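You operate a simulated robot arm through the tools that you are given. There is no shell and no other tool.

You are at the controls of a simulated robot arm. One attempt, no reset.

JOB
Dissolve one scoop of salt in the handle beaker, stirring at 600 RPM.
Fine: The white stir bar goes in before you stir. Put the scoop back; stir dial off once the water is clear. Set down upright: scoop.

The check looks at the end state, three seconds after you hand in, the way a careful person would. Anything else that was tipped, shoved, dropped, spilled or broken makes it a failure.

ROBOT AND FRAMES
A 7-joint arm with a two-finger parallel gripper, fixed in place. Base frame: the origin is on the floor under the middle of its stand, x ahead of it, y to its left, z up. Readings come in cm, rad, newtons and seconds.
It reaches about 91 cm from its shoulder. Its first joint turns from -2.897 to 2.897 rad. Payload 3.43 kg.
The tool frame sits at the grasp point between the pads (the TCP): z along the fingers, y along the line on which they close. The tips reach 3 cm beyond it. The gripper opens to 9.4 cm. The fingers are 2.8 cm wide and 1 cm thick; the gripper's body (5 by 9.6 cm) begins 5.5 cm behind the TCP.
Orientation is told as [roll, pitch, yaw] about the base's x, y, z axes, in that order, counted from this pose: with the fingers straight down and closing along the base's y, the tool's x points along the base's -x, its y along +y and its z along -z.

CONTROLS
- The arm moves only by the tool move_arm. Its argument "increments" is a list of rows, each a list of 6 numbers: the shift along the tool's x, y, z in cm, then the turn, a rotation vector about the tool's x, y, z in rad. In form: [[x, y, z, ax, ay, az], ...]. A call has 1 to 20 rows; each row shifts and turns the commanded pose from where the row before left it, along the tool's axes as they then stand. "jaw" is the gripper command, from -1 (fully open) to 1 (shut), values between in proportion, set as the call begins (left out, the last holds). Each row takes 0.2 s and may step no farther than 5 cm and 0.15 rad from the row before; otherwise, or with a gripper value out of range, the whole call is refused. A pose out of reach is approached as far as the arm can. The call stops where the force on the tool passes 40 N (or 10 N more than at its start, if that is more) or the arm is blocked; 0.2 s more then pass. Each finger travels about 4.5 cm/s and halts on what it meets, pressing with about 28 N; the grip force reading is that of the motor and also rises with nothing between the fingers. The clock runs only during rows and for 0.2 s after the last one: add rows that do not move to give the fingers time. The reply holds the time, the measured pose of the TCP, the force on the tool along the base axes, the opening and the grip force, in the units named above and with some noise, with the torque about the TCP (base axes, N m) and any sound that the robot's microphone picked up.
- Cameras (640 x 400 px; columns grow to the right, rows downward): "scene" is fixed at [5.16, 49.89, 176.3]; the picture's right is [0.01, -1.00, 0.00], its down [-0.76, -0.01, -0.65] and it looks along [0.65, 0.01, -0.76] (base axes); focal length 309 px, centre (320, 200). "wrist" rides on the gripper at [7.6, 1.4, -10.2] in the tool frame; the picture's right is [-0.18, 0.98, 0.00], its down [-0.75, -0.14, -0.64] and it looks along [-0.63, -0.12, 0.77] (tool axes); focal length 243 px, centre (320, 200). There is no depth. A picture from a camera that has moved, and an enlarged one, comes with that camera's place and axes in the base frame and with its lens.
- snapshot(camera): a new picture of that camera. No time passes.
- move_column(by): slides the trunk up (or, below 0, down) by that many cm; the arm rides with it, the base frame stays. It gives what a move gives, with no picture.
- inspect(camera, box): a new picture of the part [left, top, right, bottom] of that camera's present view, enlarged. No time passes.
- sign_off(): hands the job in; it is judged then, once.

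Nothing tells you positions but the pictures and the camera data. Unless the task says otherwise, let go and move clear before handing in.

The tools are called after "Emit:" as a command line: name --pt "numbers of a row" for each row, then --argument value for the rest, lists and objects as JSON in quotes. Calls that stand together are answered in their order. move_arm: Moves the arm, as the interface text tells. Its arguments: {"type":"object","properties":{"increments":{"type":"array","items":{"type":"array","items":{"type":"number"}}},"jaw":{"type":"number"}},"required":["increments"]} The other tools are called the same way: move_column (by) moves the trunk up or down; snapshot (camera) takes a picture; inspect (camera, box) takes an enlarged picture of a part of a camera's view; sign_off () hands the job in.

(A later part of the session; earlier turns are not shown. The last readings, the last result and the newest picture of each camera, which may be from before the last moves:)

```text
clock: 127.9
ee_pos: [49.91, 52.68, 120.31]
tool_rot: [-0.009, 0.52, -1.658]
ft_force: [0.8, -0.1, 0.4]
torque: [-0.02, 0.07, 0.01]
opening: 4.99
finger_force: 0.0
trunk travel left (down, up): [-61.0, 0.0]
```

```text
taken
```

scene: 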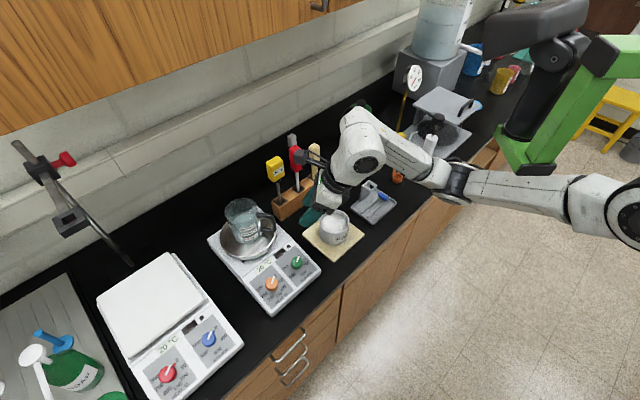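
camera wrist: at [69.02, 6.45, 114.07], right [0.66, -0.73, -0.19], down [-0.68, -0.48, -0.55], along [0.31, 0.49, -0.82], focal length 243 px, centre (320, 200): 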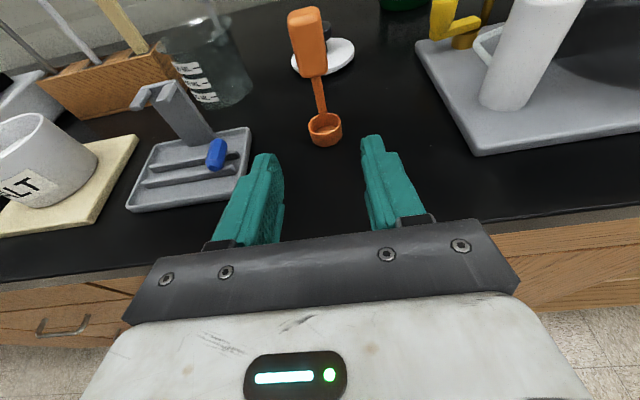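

Emit:
move_arm --pt "-0.55 -0.72 0.955 0 -0.13 0" --pt "-0.42 -0.72 1.017 0 -0.13 0" --pt "-0.28 -0.72 1.06 0 -0.13 0" --pt "-0.14 -0.72 1.09 0 -0.13 0" --pt "0 0 0 0 0 0"

Emit:
snapshot --camera "scene"

Emit:
snapshot --camera "wrist"

```text
clock: 129.1
ee_pos: [47.07, 52.73, 115.79]
tool_rot: [-0.007, -0.002, -1.655]
ft_force: [-0.3, -0.1, 0.7]
torque: [0.01, 0.01, 0.0]
opening: 5.0
finger_force: 0.0
trunk travel left (down, up): [-61.0, 0.0]
```

```text
taken
```

scene: 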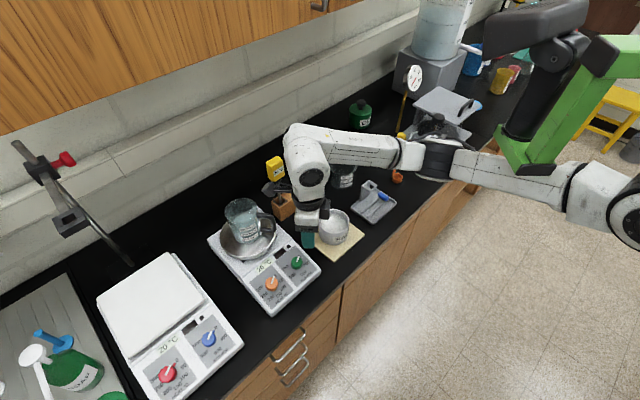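

```text
taken
camera wrist: at [49.1, 60.29, 126.27], right [0.96, -0.27, -0.01], down [-0.2, -0.74, 0.64], along [-0.18, -0.62, -0.76], focal length 243 px, centre (320, 200)
```

wrist: 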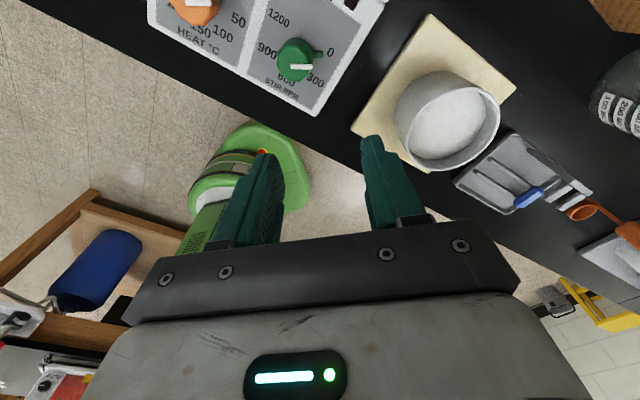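

Emit:
inspect --camera "wrist" --box '[230, 0, 390, 120]'

Emit:
inspect --camera "scene" --box '[270, 235, 330, 290]'

Emit:
inspect --camera "scene" --box '[210, 180, 290, 250]'

```text
3.33 times, centred on (310, 60) of wrist
camera zoom: at [49.1, 60.29, 126.27], right [0.96, -0.27, -0.01], down [-0.2, -0.74, 0.64], along [-0.18, -0.62, -0.76], focal length 809 px, centre (353, 667)
```

zoom: 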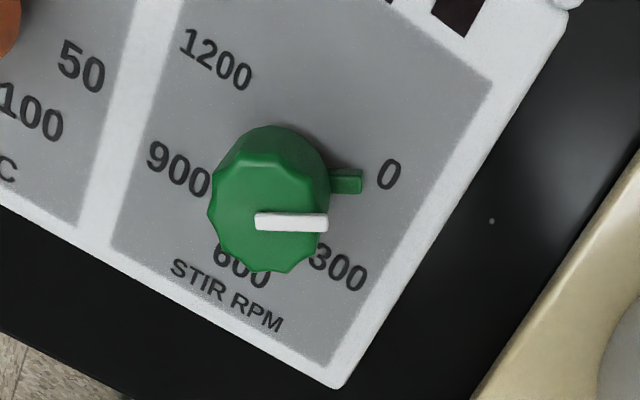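

```text
7.27 times, centred on (300, 262) of scene
camera zoom: at [5.16, 49.89, 176.3], right [0.01, -1.0, 0.0], down [-0.76, -0.01, -0.65], along [0.65, 0.01, -0.76], focal length 2250 px, centre (466, -254)
```

zoom: 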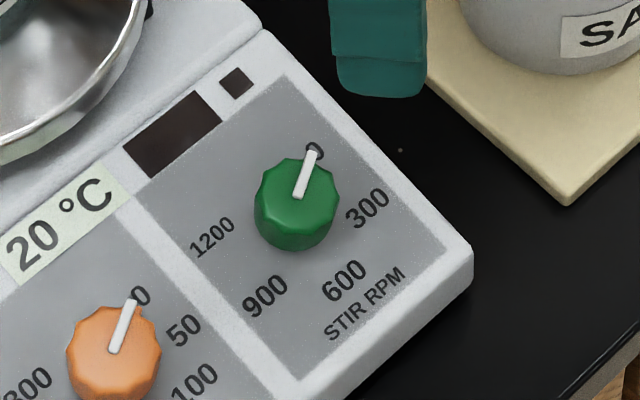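

```text
5.71 times, centred on (250, 215) of scene
camera zoom: at [5.16, 49.89, 176.3], right [0.01, -1.0, 0.0], down [-0.76, -0.01, -0.65], along [0.65, 0.01, -0.76], focal length 1768 px, centre (720, 114)
```

zoom: 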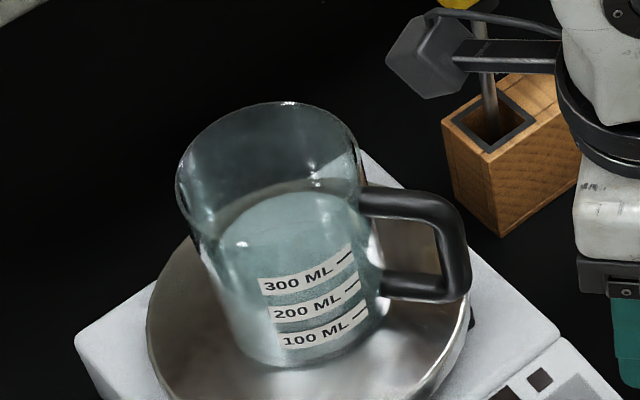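

The dial's pointer (and base tab) is at 0, with 600 toward the bench front. I position above the dial and rotate the hand to a start yaw of about +0.45 so a 120° clockwise turn keeps the wrist camera away from the beaker.

Emit:
move_arm --pt "1.89 -0.81 1.0 0 0 0" --pt "1.89 -0.81 1.0 0 0 0" --pt "0 0 0 0 0 -0.1316" --pt "0 0 0 0 0 -0.1316" --pt "0 0 0 0 0 -0.1316" --pt "0 0 0 0 0 -0.1316" --pt "0 0 0 0 0 -0.1316" --pt "0 0 0 0 0 -0.1316" --pt "0 0 0 0 0 -0.1316" --pt "0 0 0 0 0 -0.1316" --pt "0 0 0 0 0 -0.1316" --pt "0 0 0 0 0 -0.1316" --pt "0 0 0 0 0 -0.1316" --pt "0 0 0 0 0 -0.1316" --pt "0 0 0 0 0 -0.1316" --pt "0 0 0 0 0 -0.1316" --pt "0 0 0 0 0 -0.1316" --pt "0 0 0 0 0 -0.1316" --pt "0 0 0 0 0 0" --jaw -0.1

Emit:
snapshot --camera "wrist"

Emit:
snapshot --camera "scene"

```text
clock: 133.1
ee_pos: [45.62, 56.72, 113.89]
tool_rot: [0.003, 0.004, 0.452]
ft_force: [0.1, -0.9, -0.9]
torque: [0.02, 0.0, -0.03]
opening: 5.2
finger_force: 0.2
trunk travel left (down, up): [-61.0, 0.0]
```

```text
taken
camera wrist: at [38.13, 54.75, 124.46], right [-0.26, 0.96, 0.0], down [0.74, 0.2, 0.64], along [0.61, 0.17, -0.77], focal length 243 px, centre (320, 200)
```

wrist: 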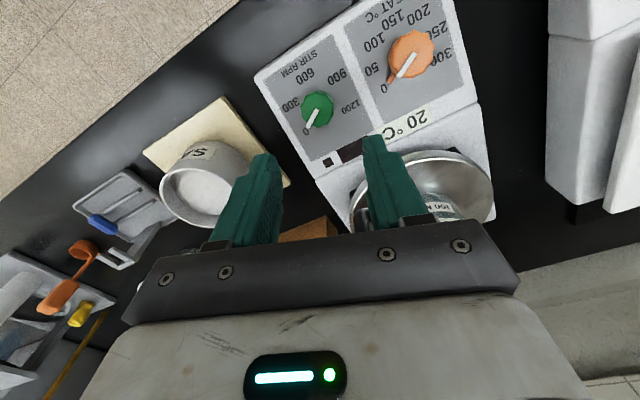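

```text
taken
```

scene: 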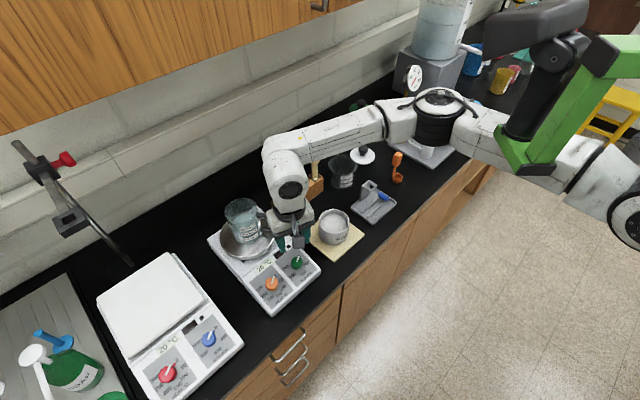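

Emit:
inspect --camera "wrist" --box '[260, 50, 400, 170]'

```text
3.33 times, centred on (330, 110) of wrist
camera zoom: at [38.13, 54.75, 124.46], right [-0.26, 0.96, 0.0], down [0.74, 0.2, 0.64], along [0.61, 0.17, -0.77], focal length 809 px, centre (287, 500)
```

zoom: 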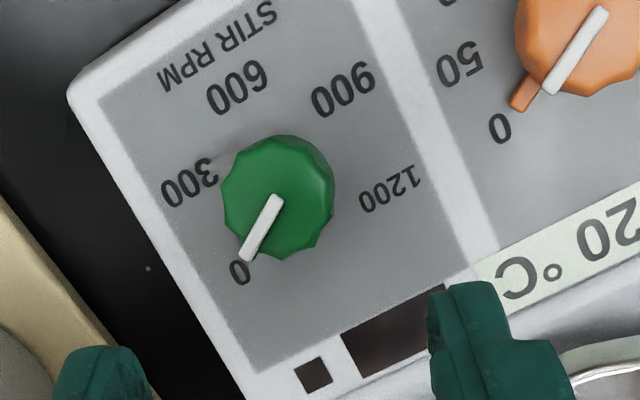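

The hand reaches both ends of the turn. I descend to just above the dial and check centring.

Emit:
move_arm --pt "0 0 2 0 0 0" --pt "0 0 2 0 0 0" --pt "0 0 2 0 0 0" --pt "0 0 0 0 0 0"

Emit:
inspect --camera "wrist" --box '[220, 70, 420, 230]'

Emit:
inspect --camera "scene" --box '[260, 210, 340, 290]'

```text
clock: 134.1
ee_pos: [45.47, 56.81, 108.21]
tool_rot: [0.003, 0.004, 0.449]
ft_force: [0.2, 0.0, 0.0]
torque: [0.0, 0.01, 0.01]
opening: 5.19
finger_force: 0.0
trunk travel left (down, up): [-61.0, 0.0]
```

```text
2.50 times, centred on (320, 150) of wrist
camera zoom: at [38.04, 54.77, 118.58], right [-0.26, 0.96, 0.0], down [0.74, 0.2, 0.64], along [0.61, 0.17, -0.77], focal length 606 px, centre (320, 325)
```

zoom: 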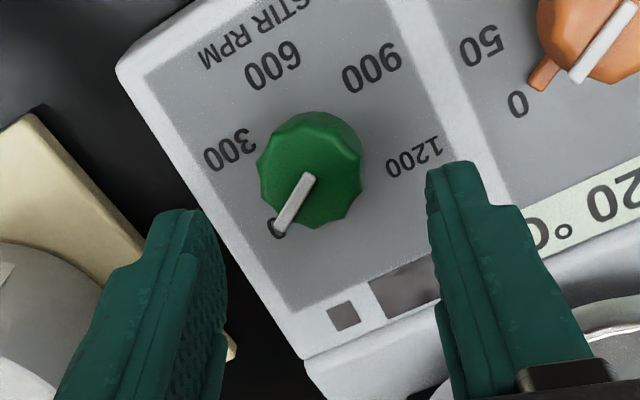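

```text
5.00 times, centred on (300, 250) of scene
camera zoom: at [5.16, 49.89, 176.3], right [0.01, -1.0, 0.0], down [-0.76, -0.01, -0.65], along [0.65, 0.01, -0.76], focal length 1547 px, centre (420, -50)
```

zoom: 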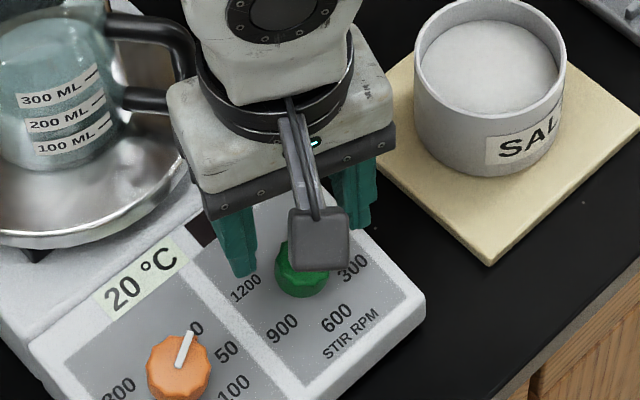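

Emit:
move_arm --pt "-0.47 -0.28 0 0 0 0" --pt "0 0 1.5 0 0 0" --pt "0 0 1.5 0 0 0" --pt "0 0 0.8 0 0 0" --pt "0 0 0.7 0 0 0" --pt "0 0 0 0 0 0"

Emit:
inspect --camera "wrist" --box '[220, 90, 420, 250]'

Emit:
inspect --camera "scene" --box '[260, 210, 340, 290]'

```text
clock: 135.5
ee_pos: [46.16, 56.67, 103.51]
tool_rot: [0.003, 0.008, 0.451]
ft_force: [1.0, -0.6, -0.5]
torque: [-0.02, 0.02, 0.01]
opening: 5.16
finger_force: 0.0
trunk travel left (down, up): [-61.0, 0.0]
```

```text
2.50 times, centred on (320, 170) of wrist
camera zoom: at [38.66, 54.66, 113.95], right [-0.26, 0.96, 0.0], down [0.74, 0.2, 0.64], along [0.61, 0.17, -0.77], focal length 606 px, centre (320, 275)
```

zoom: 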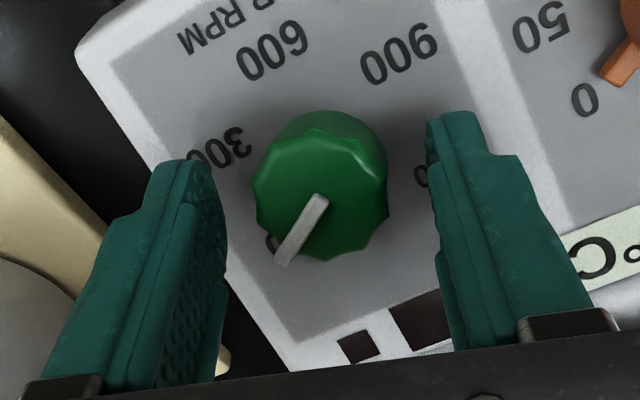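

```text
5.00 times, centred on (300, 250) of scene
camera zoom: at [5.16, 49.89, 176.3], right [0.01, -1.0, 0.0], down [-0.76, -0.01, -0.65], along [0.65, 0.01, -0.76], focal length 1547 px, centre (420, -50)
```

zoom: 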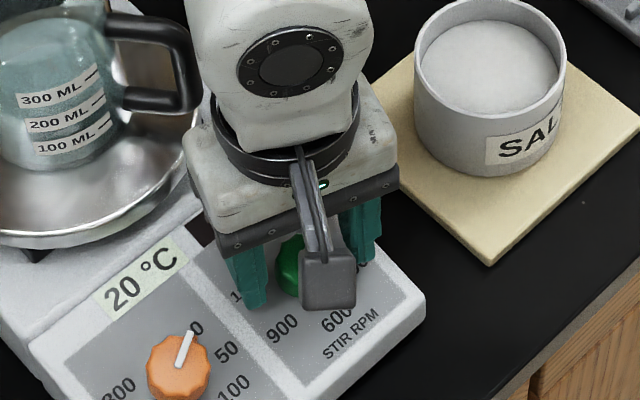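

The dial is centred between the pads with the tips about 1 cm above the panel. I close on it.

Emit:
move_arm --pt "0 0 0 0 0 0" --pt "0 0 0 0 0 0" --pt "0 0 0 0 0 0" --pt "0 0 0 0 0 0" --jaw 1

Emit:
inspect --camera "wrist" --box '[220, 90, 420, 250]'

```text
clock: 136.5
ee_pos: [46.03, 56.78, 103.47]
tool_rot: [0.007, 0.005, 0.453]
ft_force: [-3.4, 10.7, -2.4]
torque: [1.4, 0.23, 0.17]
opening: 3.06
finger_force: 44.8
trunk travel left (down, up): [-61.0, 0.0]
```

```text
2.50 times, centred on (320, 170) of wrist
camera zoom: at [38.58, 54.75, 113.98], right [-0.26, 0.96, 0.0], down [0.74, 0.2, 0.64], along [0.61, 0.17, -0.77], focal length 606 px, centre (320, 275)
```

zoom: 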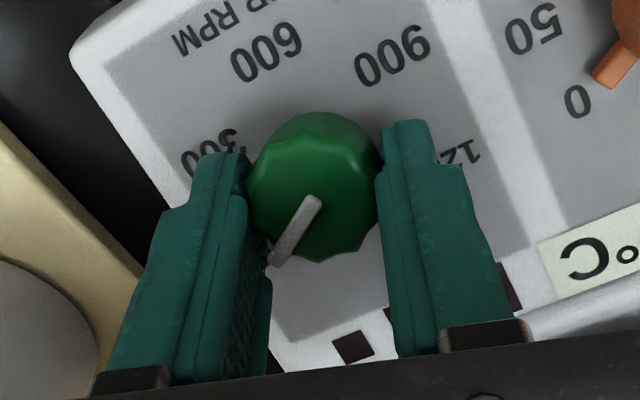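

Emit:
move_arm --pt "0 0.15 0 0 0 0" --pt "0 0 0 0 0 0"

```text
clock: 137.1
ee_pos: [45.97, 56.83, 103.52]
tool_rot: [0.001, 0.007, 0.451]
ft_force: [-5.1, 1.0, -0.3]
torque: [1.39, 0.04, 0.19]
opening: 3.05
finger_force: 45.1
trunk travel left (down, up): [-61.0, 0.0]
```

Emit:
move_arm --pt "0 0 0 0 0 0.131" --pt "0 0 0 0 0 0.131" --pt "0 0 0 0 0 0"

Emit:
inspect --camera "wrist" --box '[220, 90, 420, 250]'

```text
clock: 137.9
ee_pos: [46.1, 56.65, 103.51]
tool_rot: [0.001, 0.007, 0.188]
ft_force: [-0.8, -8.8, 3.5]
torque: [0.52, 1.47, 0.31]
opening: 3.17
finger_force: 44.6
trunk travel left (down, up): [-61.0, 0.0]
```

```text
2.50 times, centred on (320, 170) of wrist
camera zoom: at [38.37, 56.76, 114.02], right [0.0, 1.0, 0.0], down [0.77, 0.0, 0.64], along [0.64, 0.0, -0.77], focal length 606 px, centre (320, 275)
```

zoom: 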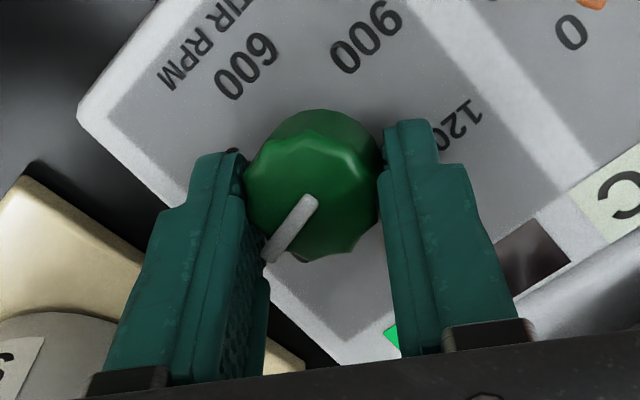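

The dial turns with the hand and an indicator has lit green. I continue the clockwise turn in stages.

Emit:
move_arm --pt "0 0 0 0 0 0.131" --pt "0 0 0 0 0 0.131" --pt "0 0 0 0 0 0.131" --pt "0 0 0 0 0 0.131" --pt "0 0 0 0 0 0.131" --pt "0 0 0 0 0 0"

Emit:
snapshot --camera "wrist"

Emit:
inspect --camera "scene" --box '[210, 180, 330, 290]'

```text
clock: 139.2
ee_pos: [46.08, 56.45, 103.47]
tool_rot: [-0.012, -0.002, -0.467]
ft_force: [1.6, -21.3, 13.6]
torque: [0.08, -0.52, 0.05]
opening: 3.39
finger_force: 45.2
trunk travel left (down, up): [-61.0, 0.0]
stopped in row 6: the force on the tool passed its limit at 40 N (the readings are from after the stop); the commanded pose is now the measured one
```

```text
taken
camera wrist: at [39.8, 61.43, 113.86], right [0.61, 0.8, -0.01], down [0.61, -0.46, 0.65], along [0.51, -0.4, -0.76], focal length 243 px, centre (320, 200)
```

wrist: 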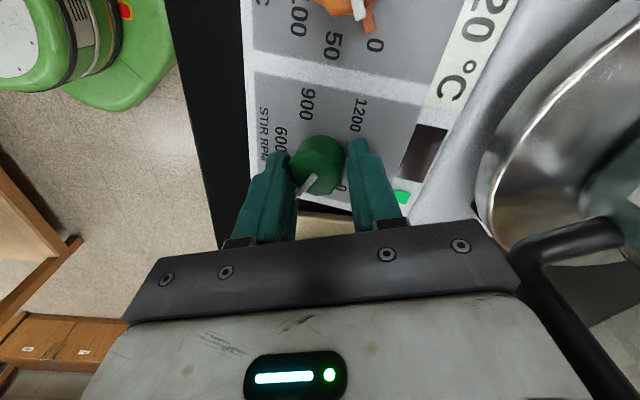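

```text
3.64 times, centred on (270, 235) of scene
camera zoom: at [5.16, 49.89, 176.3], right [0.01, -1.0, 0.0], down [-0.76, -0.01, -0.65], along [0.65, 0.01, -0.76], focal length 1125 px, centre (502, 73)
```

zoom: 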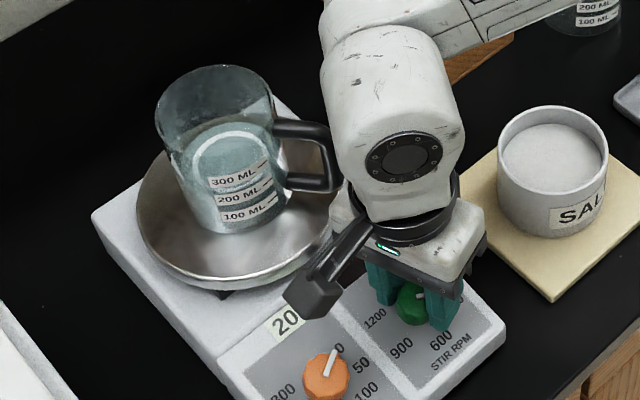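

Stirring has started (a vortex ring is visible), but the lateral force tripped the limit because the hand is not quite concentric with the knob. I check the residual force first.

Emit:
move_arm --pt "0 0 0 0 0 0" --pt "0 0 0 0 0 0"

Emit:
inspect --camera "wrist" --box '[230, 70, 430, 240]'

```text
clock: 139.8
ee_pos: [45.96, 56.58, 103.46]
tool_rot: [-0.011, -0.002, -0.466]
ft_force: [3.1, -25.2, 17.0]
torque: [-0.02, -1.19, -0.05]
opening: 3.37
finger_force: 45.3
trunk travel left (down, up): [-61.0, 0.0]
```

```text
2.35 times, centred on (330, 155) of wrist
camera zoom: at [39.79, 61.4, 113.88], right [0.61, 0.8, -0.01], down [0.61, -0.46, 0.64], along [0.51, -0.4, -0.76], focal length 571 px, centre (296, 306)
```

zoom: 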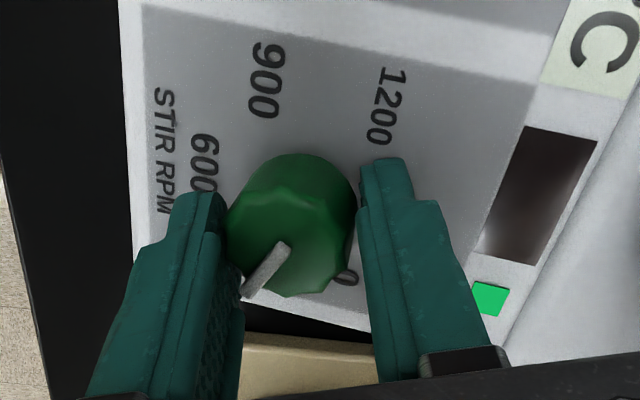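

The pointer is near 300 now. I shift slightly to relieve the lateral and vertical forces before continuing.

Emit:
move_arm --pt "-0.13 -0.27 -0.15 0 0 0" --pt "0 0 0 0 0 0"

```text
clock: 140.4
ee_pos: [46.0, 56.46, 103.44]
tool_rot: [-0.006, 0.001, -0.466]
ft_force: [5.6, -4.1, -1.1]
torque: [0.69, -1.61, -0.1]
opening: 3.38
finger_force: 44.8
trunk travel left (down, up): [-61.0, 0.0]
```

Forces are relieved. The knob axis lies about 0.5 cm along tool x, so I now rotate about that axis.

Emit:
move_arm --pt "0 -0.062 0 0 0 0.131" --pt "0 -0.062 0 0 0 0.131" --pt "0 -0.062 0 0 0 0.131" --pt "0 0 0 0 0 0"

Emit:
inspect --camera "wrist" --box '[200, 50, 440, 240]'

```text
clock: 141.4
ee_pos: [45.85, 56.53, 103.56]
tool_rot: [-0.006, 0.002, -0.862]
ft_force: [10.1, 16.8, 5.7]
torque: [2.06, -0.36, 0.2]
opening: 3.35
finger_force: 45.1
trunk travel left (down, up): [-61.0, 0.0]
```

```text
2.11 times, centred on (320, 145) of wrist
camera zoom: at [41.96, 63.29, 114.05], right [0.87, 0.5, -0.01], down [0.39, -0.66, 0.64], along [0.32, -0.56, -0.77], focal length 511 px, centre (320, 316)
```

zoom: 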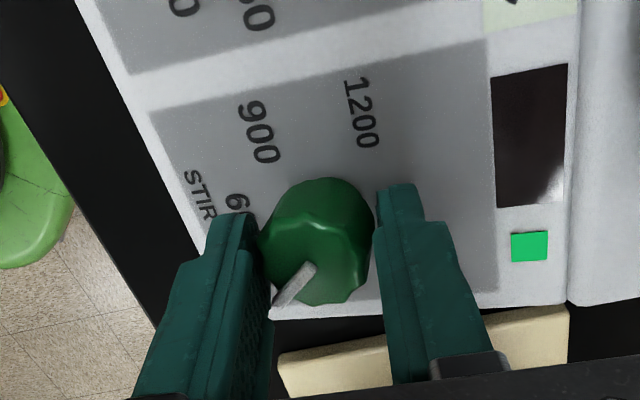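

Emit:
move_arm --pt "0.08 0.25 0 0 0 0" --pt "0 0 0 0 0 0"

```text
clock: 142.0
ee_pos: [45.86, 56.48, 103.77]
tool_rot: [-0.01, -0.001, -0.86]
ft_force: [2.9, 6.9, 14.2]
torque: [1.21, -0.39, 0.08]
opening: 3.38
finger_force: 45.3
trunk travel left (down, up): [-61.0, 0.0]
```

Emit:
move_arm --pt "0 0.03 0 0 0 0.131" --pt "0 0.03 0 0 0 0.131" --pt "0 0 0 0 0 0"

Emit:
inspect --camera "wrist" --box '[200, 50, 440, 240]'

```text
clock: 142.8
ee_pos: [45.78, 56.49, 103.52]
tool_rot: [-0.008, -0.004, -1.122]
ft_force: [-4.3, -1.5, 18.5]
torque: [1.27, -0.19, 0.18]
opening: 3.35
finger_force: 45.1
trunk travel left (down, up): [-61.0, 0.0]
```

```text
2.11 times, centred on (320, 145) of wrist
camera zoom: at [43.81, 64.08, 113.99], right [0.97, 0.26, -0.01], down [0.2, -0.74, 0.65], along [0.16, -0.63, -0.76], focal length 511 px, centre (320, 316)
```

zoom: 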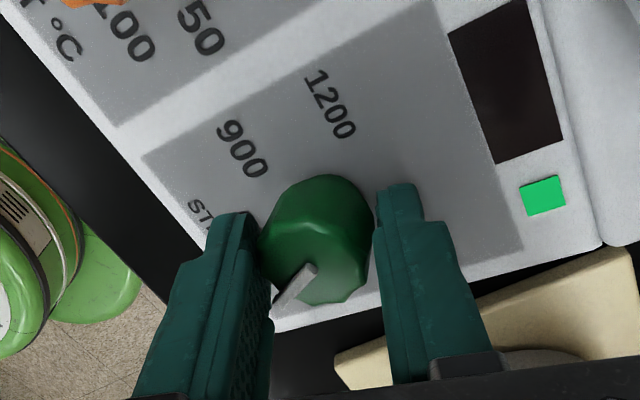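

Emit:
move_arm --pt "0 0.03 -0.1 0 0 0.142" --pt "0 0.03 0 0 0 0.142" --pt "0 0.03 0 0 0 0.142" --pt "0 0 0 0 0 0"

Emit:
snapshot --camera "wrist"

Emit:
inspect --camera "wrist" --box '[200, 50, 440, 240]'

Emit:
inspect --camera "scene" --box '[210, 180, 330, 290]'

```text
clock: 143.8
ee_pos: [45.78, 56.36, 103.46]
tool_rot: [-0.006, -0.011, -1.547]
ft_force: [-23.0, -12.3, 1.5]
torque: [0.6, -0.53, 0.01]
opening: 3.23
finger_force: 44.9
trunk travel left (down, up): [-61.0, 0.0]
```

```text
taken
camera wrist: at [47.01, 64.28, 113.96], right [0.99, -0.16, -0.01], down [-0.12, -0.75, 0.65], along [-0.11, -0.64, -0.76], focal length 243 px, centre (320, 200)
```

wrist: 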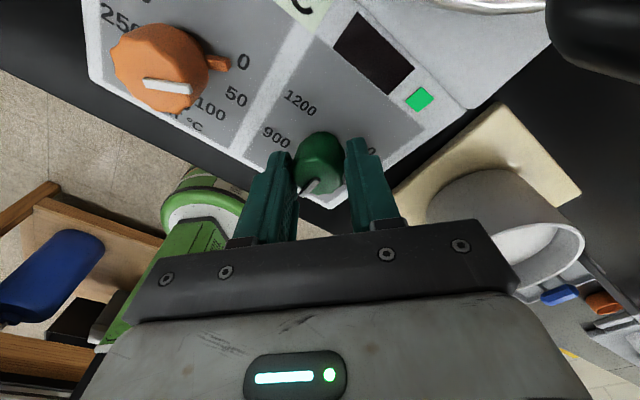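

```text
2.11 times, centred on (320, 145) of wrist
camera zoom: at [47.01, 64.28, 113.96], right [0.99, -0.16, -0.01], down [-0.12, -0.75, 0.65], along [-0.11, -0.64, -0.76], focal length 511 px, centre (320, 316)
```

zoom: 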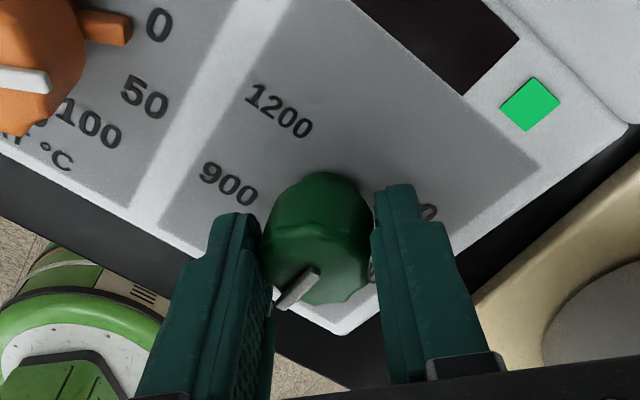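

```text
3.64 times, centred on (270, 235) of scene
camera zoom: at [5.16, 49.89, 176.3], right [0.01, -1.0, 0.0], down [-0.76, -0.01, -0.65], along [0.65, 0.01, -0.76], focal length 1125 px, centre (502, 73)
```

zoom: 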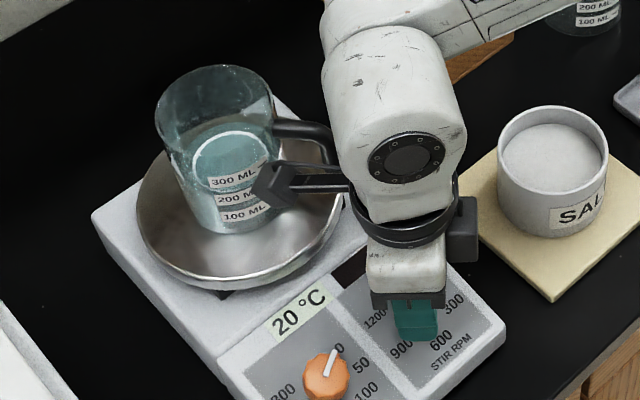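

The pointer should be about at 600. I release the dial and lift straight up to check.

Emit:
move_arm --pt "0 0 0 0 0 0" --pt "0 0 0 0 0 0" --pt "0 0 0 0 0 0" --jaw -0.1

Emit:
inspect --camera "wrist" --box '[200, 50, 440, 240]'

```text
clock: 144.6
ee_pos: [46.19, 56.67, 103.76]
tool_rot: [-0.006, -0.007, -1.547]
ft_force: [0.4, 1.2, -0.7]
torque: [0.0, 0.0, -0.04]
opening: 5.17
finger_force: 0.1
trunk travel left (down, up): [-61.0, 0.0]
```

```text
2.11 times, centred on (320, 145) of wrist
camera zoom: at [47.36, 64.38, 114.04], right [0.99, -0.16, 0.0], down [-0.12, -0.75, 0.65], along [-0.11, -0.64, -0.76], focal length 511 px, centre (320, 316)
```

zoom: 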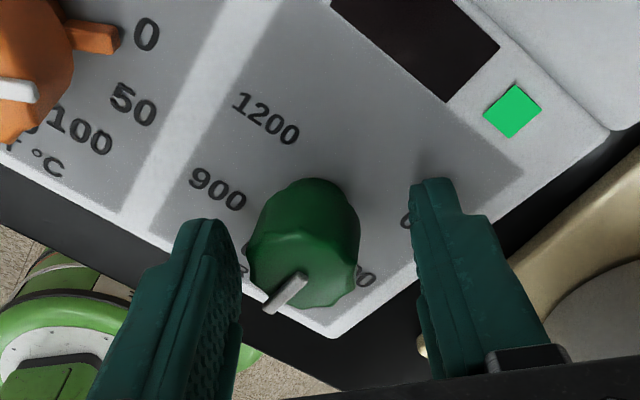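

Emit:
move_arm --pt "0 0 -2 0 0 0" --pt "0 0 -3 0 0 0" --pt "0 0 -3 0 0 0" --pt "0 0 0 0 0 0"

Emit:
inspect --camera "wrist" --box '[230, 20, 410, 160]'

Emit:
inspect --camera "scene" --box '[200, 170, 330, 300]'

```text
clock: 145.6
ee_pos: [46.08, 56.42, 111.58]
tool_rot: [-0.008, -0.009, -1.548]
ft_force: [-1.0, -0.6, -0.6]
torque: [-0.01, 0.01, 0.02]
opening: 5.16
finger_force: 0.0
trunk travel left (down, up): [-61.0, 0.0]
```

```text
2.86 times, centred on (320, 90) of wrist
camera zoom: at [47.37, 64.38, 121.94], right [0.99, -0.16, 0.0], down [-0.12, -0.75, 0.65], along [-0.11, -0.64, -0.76], focal length 693 px, centre (320, 514)
```

zoom: 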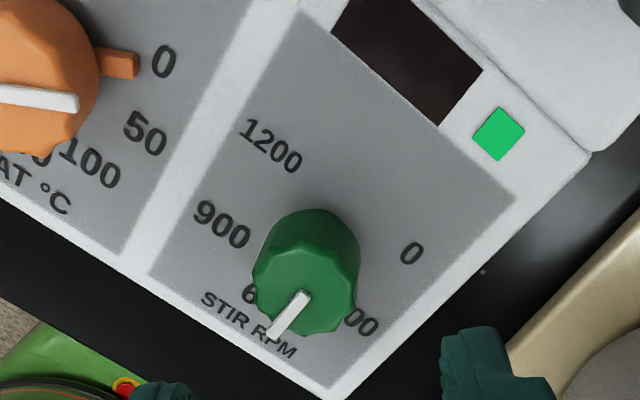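

```text
3.08 times, centred on (265, 235) of scene
camera zoom: at [5.16, 49.89, 176.3], right [0.01, -1.0, 0.0], down [-0.76, -0.01, -0.65], along [0.65, 0.01, -0.76], focal length 952 px, centre (489, 92)
```

zoom: 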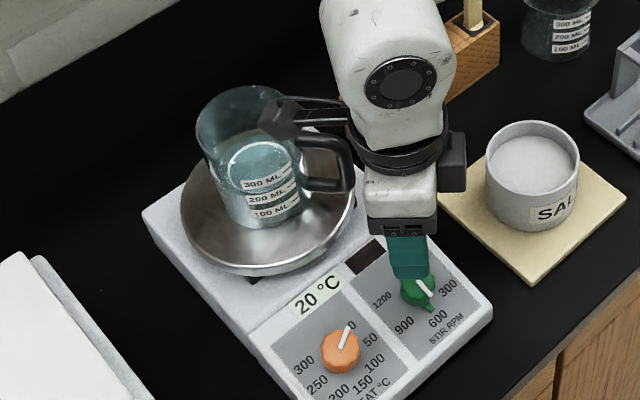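

Emit:
inspect --camera "scene" --box '[275, 240, 325, 290]'

Emit:
inspect --camera "scene" --box '[215, 190, 285, 250]'

Emit:
inspect --camera "wrist" --box '[280, 70, 360, 150]'

```text
8.00 times, centred on (300, 265) of scene
camera zoom: at [5.16, 49.89, 176.3], right [0.01, -1.0, 0.0], down [-0.76, -0.01, -0.65], along [0.65, 0.01, -0.76], focal length 2475 px, centre (480, -320)
```

zoom: 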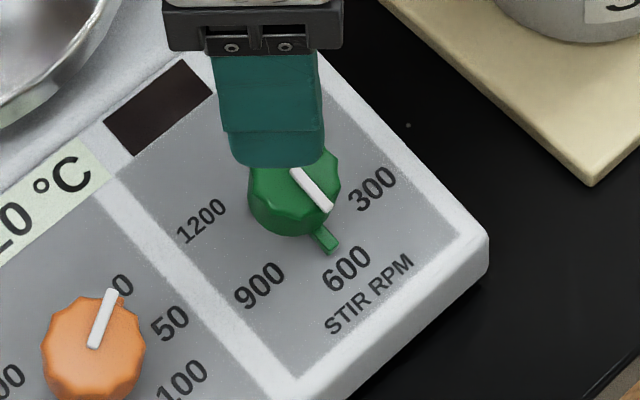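

```text
6.67 times, centred on (250, 220) of scene
camera zoom: at [5.16, 49.89, 176.3], right [0.01, -1.0, 0.0], down [-0.76, -0.01, -0.65], along [0.65, 0.01, -0.76], focal length 2062 px, centre (787, 67)
```

zoom: 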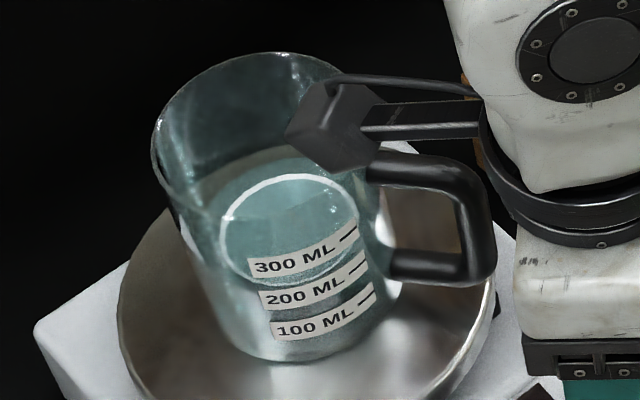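

```text
5.00 times, centred on (320, 110) of wrist
camera zoom: at [47.37, 64.38, 121.94], right [0.99, -0.16, 0.0], down [-0.12, -0.75, 0.65], along [-0.11, -0.64, -0.76], focal length 1213 px, centre (320, 650)
```

zoom: 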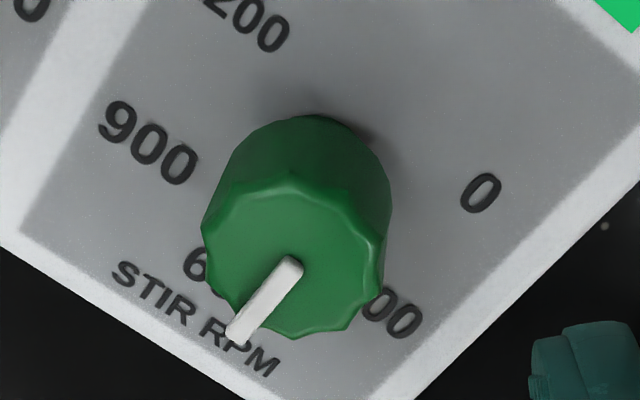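

The pointer and tab line up with 600 (within a few degrees) and the liquid is swirling. I wait here while the salt dissolves.

Emit:
move_arm --pt "0 0 0 0 0 0" --pt "0 0 0 0 0 0" --pt "0 0 0 0 0 0" --pt "0 0 0 0 0 0" --pt "0 0 0 0 0 0" --pt "0 0 0 0 0 0" --pt "0 0 0 0 0 0" --pt "0 0 0 0 0 0" --pt "0 0 0 0 0 0" --pt "0 0 0 0 0 0" --pt "0 0 0 0 0 0" --pt "0 0 0 0 0 0" --pt "0 0 0 0 0 0" --pt "0 0 0 0 0 0" --pt "0 0 0 0 0 0" --pt "0 0 0 0 0 0" --pt "0 0 0 0 0 0" --pt "0 0 0 0 0 0" --pt "0 0 0 0 0 0" --pt "0 0 0 0 0 0"

Emit:
inspect --camera "scene" --box '[215, 190, 285, 250]'

```text
clock: 149.8
ee_pos: [46.15, 56.64, 111.66]
tool_rot: [-0.005, -0.006, -1.548]
ft_force: [-0.7, 0.5, -0.1]
torque: [0.0, -0.02, 0.01]
opening: 5.17
finger_force: 0.0
trunk travel left (down, up): [-61.0, 0.0]
```

```text
6.67 times, centred on (250, 220) of scene
camera zoom: at [5.16, 49.89, 176.3], right [0.01, -1.0, 0.0], down [-0.76, -0.01, -0.65], along [0.65, 0.01, -0.76], focal length 2062 px, centre (787, 67)
```

zoom: 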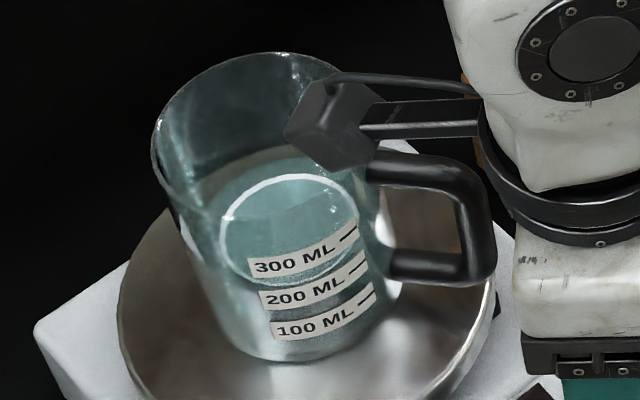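

Emit:
move_arm --pt "0 0 0 0 0 0" --pt "0 0 0 0 0 0" --pt "0 0 0 0 0 0" --pt "0 0 0 0 0 0" --pt "0 0 0 0 0 0" --pt "0 0 0 0 0 0" --pt "0 0 0 0 0 0" --pt "0 0 0 0 0 0" --pt "0 0 0 0 0 0" --pt "0 0 0 0 0 0" --pt "0 0 0 0 0 0" --pt "0 0 0 0 0 0" --pt "0 0 0 0 0 0" --pt "0 0 0 0 0 0" --pt "0 0 0 0 0 0" --pt "0 0 0 0 0 0" --pt "0 0 0 0 0 0" --pt "0 0 0 0 0 0" --pt "0 0 0 0 0 0" --pt "0 0 0 0 0 0"

Emit:
move_arm --pt "0 0 0 0 0 0" --pt "0 0 0 0 0 0" --pt "0 0 0 0 0 0" --pt "0 0 0 0 0 0" --pt "0 0 0 0 0 0" --pt "0 0 0 0 0 0" --pt "0 0 0 0 0 0" --pt "0 0 0 0 0 0" --pt "0 0 0 0 0 0" --pt "0 0 0 0 0 0" --pt "0 0 0 0 0 0" --pt "0 0 0 0 0 0" --pt "0 0 0 0 0 0" --pt "0 0 0 0 0 0" --pt "0 0 0 0 0 0" --pt "0 0 0 0 0 0" --pt "0 0 0 0 0 0" --pt "0 0 0 0 0 0" --pt "0 0 0 0 0 0" --pt "0 0 0 0 0 0"

Emit:
inspect --camera "scene" --box '[215, 190, 285, 250]'

```text
clock: 154.0
ee_pos: [46.12, 56.61, 111.61]
tool_rot: [-0.006, -0.007, -1.549]
ft_force: [-0.4, -0.2, 0.8]
torque: [-0.01, -0.01, 0.0]
opening: 5.18
finger_force: 0.1
trunk travel left (down, up): [-61.0, 0.0]
```

```text
clock: 158.2
ee_pos: [46.18, 56.57, 111.58]
tool_rot: [-0.006, -0.006, -1.548]
ft_force: [0.1, -1.5, 0.1]
torque: [0.05, 0.03, 0.02]
opening: 5.17
finger_force: 0.2
trunk travel left (down, up): [-61.0, 0.0]
```

```text
6.67 times, centred on (250, 220) of scene
camera zoom: at [5.16, 49.89, 176.3], right [0.01, -1.0, 0.0], down [-0.76, -0.01, -0.65], along [0.65, 0.01, -0.76], focal length 2062 px, centre (787, 67)
```

zoom: 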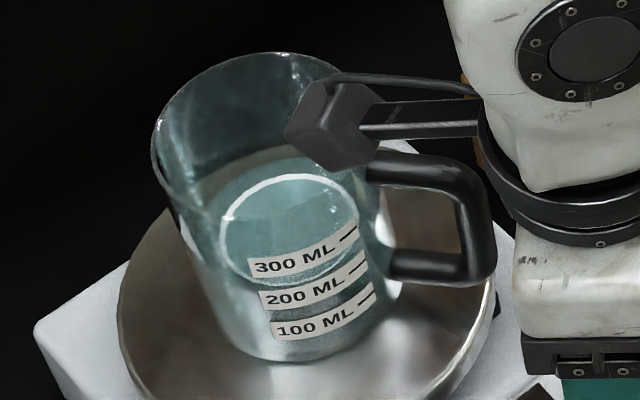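

The liquid has stayed the same clear teal for over 10 s with no cloudiness left, so it is dissolved. Now I recentre on the dial axis (about 0.5 cm to the side) to turn it back to 0.

Emit:
move_arm --pt "0 -0.47 0 0 0 0.1" --pt "0 0 2.5 0 0 0" --pt "0 0 0 0 0 0"

Emit:
inspect --camera "wrist" --box '[220, 50, 420, 210]'

Emit:
inspect --camera "scene" --box '[210, 170, 330, 290]'

```text
clock: 159.0
ee_pos: [45.6, 56.57, 109.28]
tool_rot: [-0.005, -0.006, -1.646]
ft_force: [0.0, 0.5, -0.1]
torque: [-0.01, 0.02, 0.0]
opening: 5.16
finger_force: 0.1
trunk travel left (down, up): [-61.0, 0.0]
```

```text
2.50 times, centred on (320, 130) of wrist
camera zoom: at [47.57, 64.27, 119.63], right [0.97, -0.26, 0.0], down [-0.19, -0.74, 0.65], along [-0.17, -0.63, -0.76], focal length 606 px, centre (320, 375)
```

zoom: 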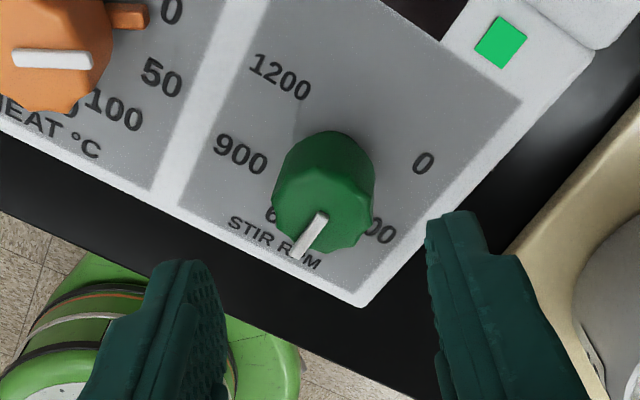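

```text
3.33 times, centred on (270, 230) of scene
camera zoom: at [5.16, 49.89, 176.3], right [0.01, -1.0, 0.0], down [-0.76, -0.01, -0.65], along [0.65, 0.01, -0.76], focal length 1031 px, centre (487, 100)
```

zoom: 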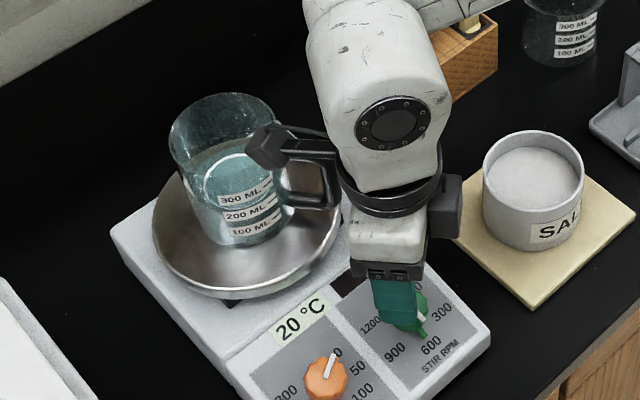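

Emit:
move_arm --pt "0 0 2 0 0 0" --pt "0 0 2 0 0 0" --pt "0 0 1.3 0 0 0" --pt "0 0 0 0 0 0"

Emit:
move_arm --pt "0 0 0 0 0 0" --pt "0 0 0 0 0 0" --pt "0 0 0 0 0 0" --pt "0 0 0 0 0 0" --jaw 1

Emit:
inspect --camera "wrist" --box '[220, 90, 420, 250]'

```text
clock: 160.0
ee_pos: [45.61, 56.5, 103.77]
tool_rot: [-0.005, -0.007, -1.648]
ft_force: [-0.7, -0.6, 0.0]
torque: [0.01, 0.01, 0.02]
opening: 5.17
finger_force: 0.1
trunk travel left (down, up): [-61.0, 0.0]
```

```text
clock: 161.0
ee_pos: [45.68, 56.61, 103.78]
tool_rot: [-0.002, -0.006, -1.65]
ft_force: [7.1, 0.9, -0.6]
torque: [0.1, -1.05, -0.12]
opening: 3.19
finger_force: 44.9
trunk travel left (down, up): [-61.0, 0.0]
```

```text
2.50 times, centred on (320, 170) of wrist
camera zoom: at [47.7, 64.16, 114.16], right [0.97, -0.26, 0.0], down [-0.2, -0.74, 0.65], along [-0.17, -0.63, -0.76], focal length 606 px, centre (320, 275)
```

zoom: 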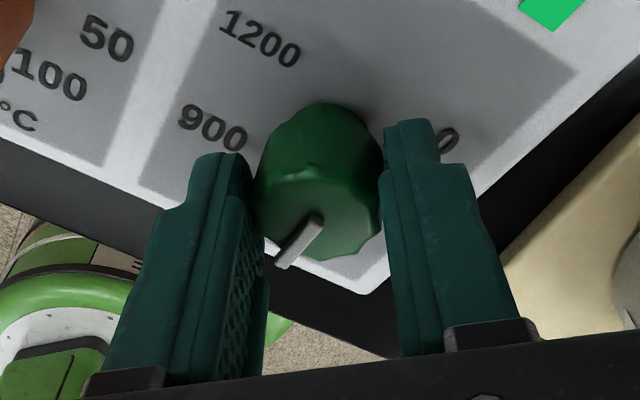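

Emit:
move_arm --pt "0 0.08 0 0 0 -0.131" --pt "0 0 0 0 0 -0.131" --pt "0 0 0 0 0 -0.131" --pt "0 0 0 0 0 0"

Emit:
inspect --camera "wrist" --box '[220, 90, 420, 250]'

```text
clock: 162.0
ee_pos: [45.73, 56.59, 103.81]
tool_rot: [-0.006, -0.005, -1.254]
ft_force: [7.3, -2.2, 5.5]
torque: [-0.82, -1.08, -0.26]
opening: 3.3
finger_force: 44.4
trunk travel left (down, up): [-61.0, 0.0]
```

```text
2.50 times, centred on (320, 170) of wrist
camera zoom: at [44.72, 64.36, 114.23], right [0.99, 0.13, -0.01], down [0.1, -0.76, 0.65], along [0.08, -0.64, -0.76], focal length 606 px, centre (320, 275)
```

zoom: 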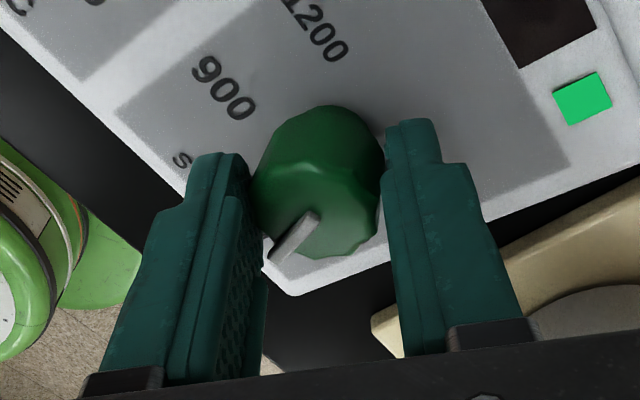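

Turning smoothly with low forces. I continue counter-clockwise.

Emit:
move_arm --pt "0 0.05 0 0 0 -0.131" --pt "0 0 0 0 0 -0.131" --pt "0 0 0 0 0 -0.131" --pt "0 0 0 0 0 -0.131" --pt "0 0 0 0 0 0"

Emit:
inspect --camera "wrist" --box '[220, 90, 420, 250]'

```text
clock: 163.2
ee_pos: [45.75, 56.63, 103.94]
tool_rot: [-0.009, 0.002, -0.727]
ft_force: [4.4, -2.4, 11.8]
torque: [0.04, -1.53, -0.18]
opening: 3.3
finger_force: 44.7
trunk travel left (down, up): [-61.0, 0.0]
```

```text
2.50 times, centred on (320, 170) of wrist
camera zoom: at [41.0, 62.86, 114.32], right [0.79, 0.61, -0.01], down [0.47, -0.6, 0.64], along [0.39, -0.51, -0.77], focal length 606 px, centre (320, 275)
```

zoom: 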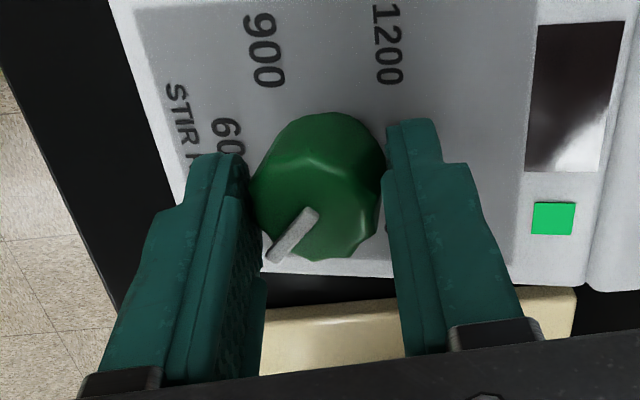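

Emit:
move_arm --pt "0 0 -0.05 0 0 -0.131" --pt "0 0 0 0 0 -0.131" --pt "0 0 0 0 0 -0.131" --pt "0 0 0 0 0 -0.131" --pt "0 0 0 0 0 0"

Emit:
inspect --camera "wrist" --box '[220, 90, 420, 250]'

```text
clock: 164.4
ee_pos: [45.79, 56.6, 103.85]
tool_rot: [-0.006, 0.005, -0.203]
ft_force: [-1.3, 0.6, 6.7]
torque: [0.91, -1.05, -0.02]
opening: 3.26
finger_force: 45.3
trunk travel left (down, up): [-61.0, 0.0]
```

```text
2.50 times, centred on (320, 170) of wrist
camera zoom: at [38.53, 59.67, 114.38], right [0.38, 0.93, -0.01], down [0.71, -0.29, 0.64], along [0.59, -0.25, -0.77], focal length 606 px, centre (320, 275)
```

zoom: 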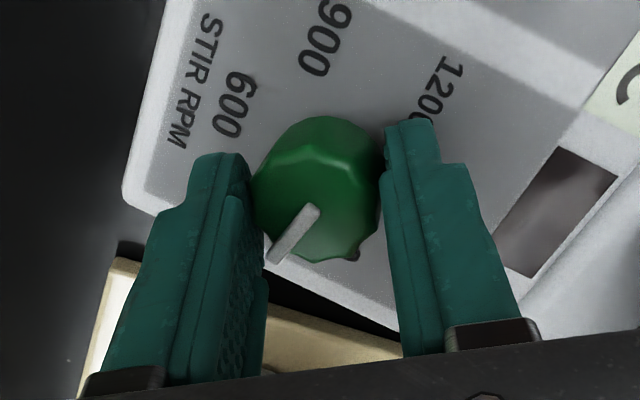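

Emit:
move_arm --pt "0 0 0 0 0 -0.131" --pt "0 0 0 0 0 -0.131" --pt "0 0 0 0 0 -0.131" --pt "0 0 0 0 0 -0.131" --pt "0 0 0 0 0 -0.131" --pt "0 0 0 0 0 0"

Emit:
snapshot --camera "wrist"

Emit:
inspect --camera "wrist" --box '[220, 90, 420, 250]'

Emit:
inspect --camera "scene" --box '[210, 170, 330, 290]'

```text
clock: 165.8
ee_pos: [45.66, 56.62, 103.97]
tool_rot: [-0.004, 0.007, 0.451]
ft_force: [-0.4, 5.2, 6.7]
torque: [1.34, -0.1, 0.14]
opening: 3.03
finger_force: 44.0
trunk travel left (down, up): [-61.0, 0.0]
```

```text
taken
camera wrist: at [38.25, 54.68, 114.4], right [-0.26, 0.96, 0.0], down [0.74, 0.21, 0.64], along [0.62, 0.17, -0.77], focal length 243 px, centre (320, 200)
```

wrist: 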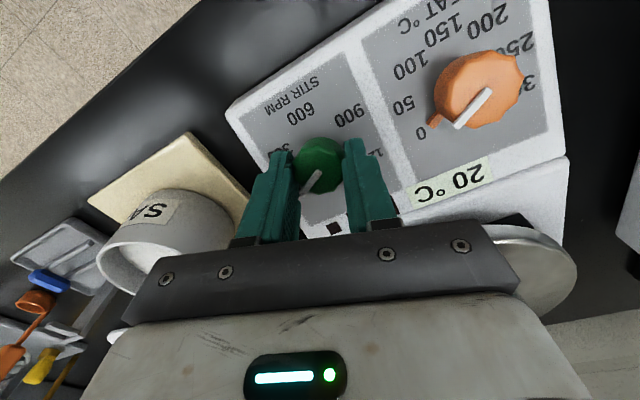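

```text
2.50 times, centred on (320, 170) of wrist
camera zoom: at [38.25, 54.68, 114.4], right [-0.26, 0.96, 0.0], down [0.74, 0.21, 0.64], along [0.62, 0.17, -0.77], focal length 606 px, centre (320, 275)
```

zoom: 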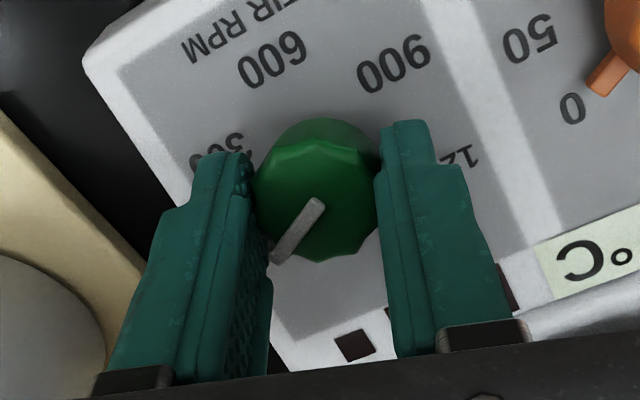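

```text
3.33 times, centred on (270, 230) of scene
camera zoom: at [5.16, 49.89, 176.3], right [0.01, -1.0, 0.0], down [-0.76, -0.01, -0.65], along [0.65, 0.01, -0.76], focal length 1031 px, centre (487, 100)
```

zoom: 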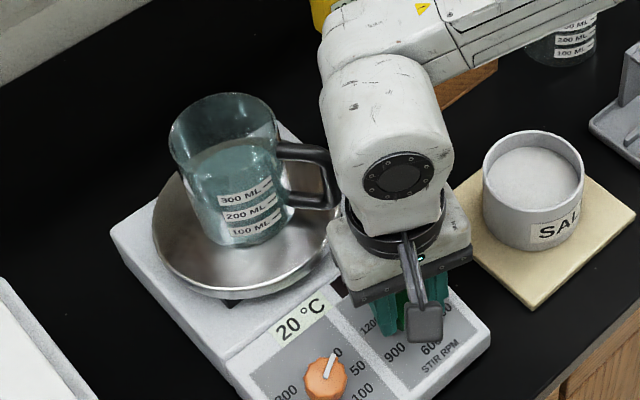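

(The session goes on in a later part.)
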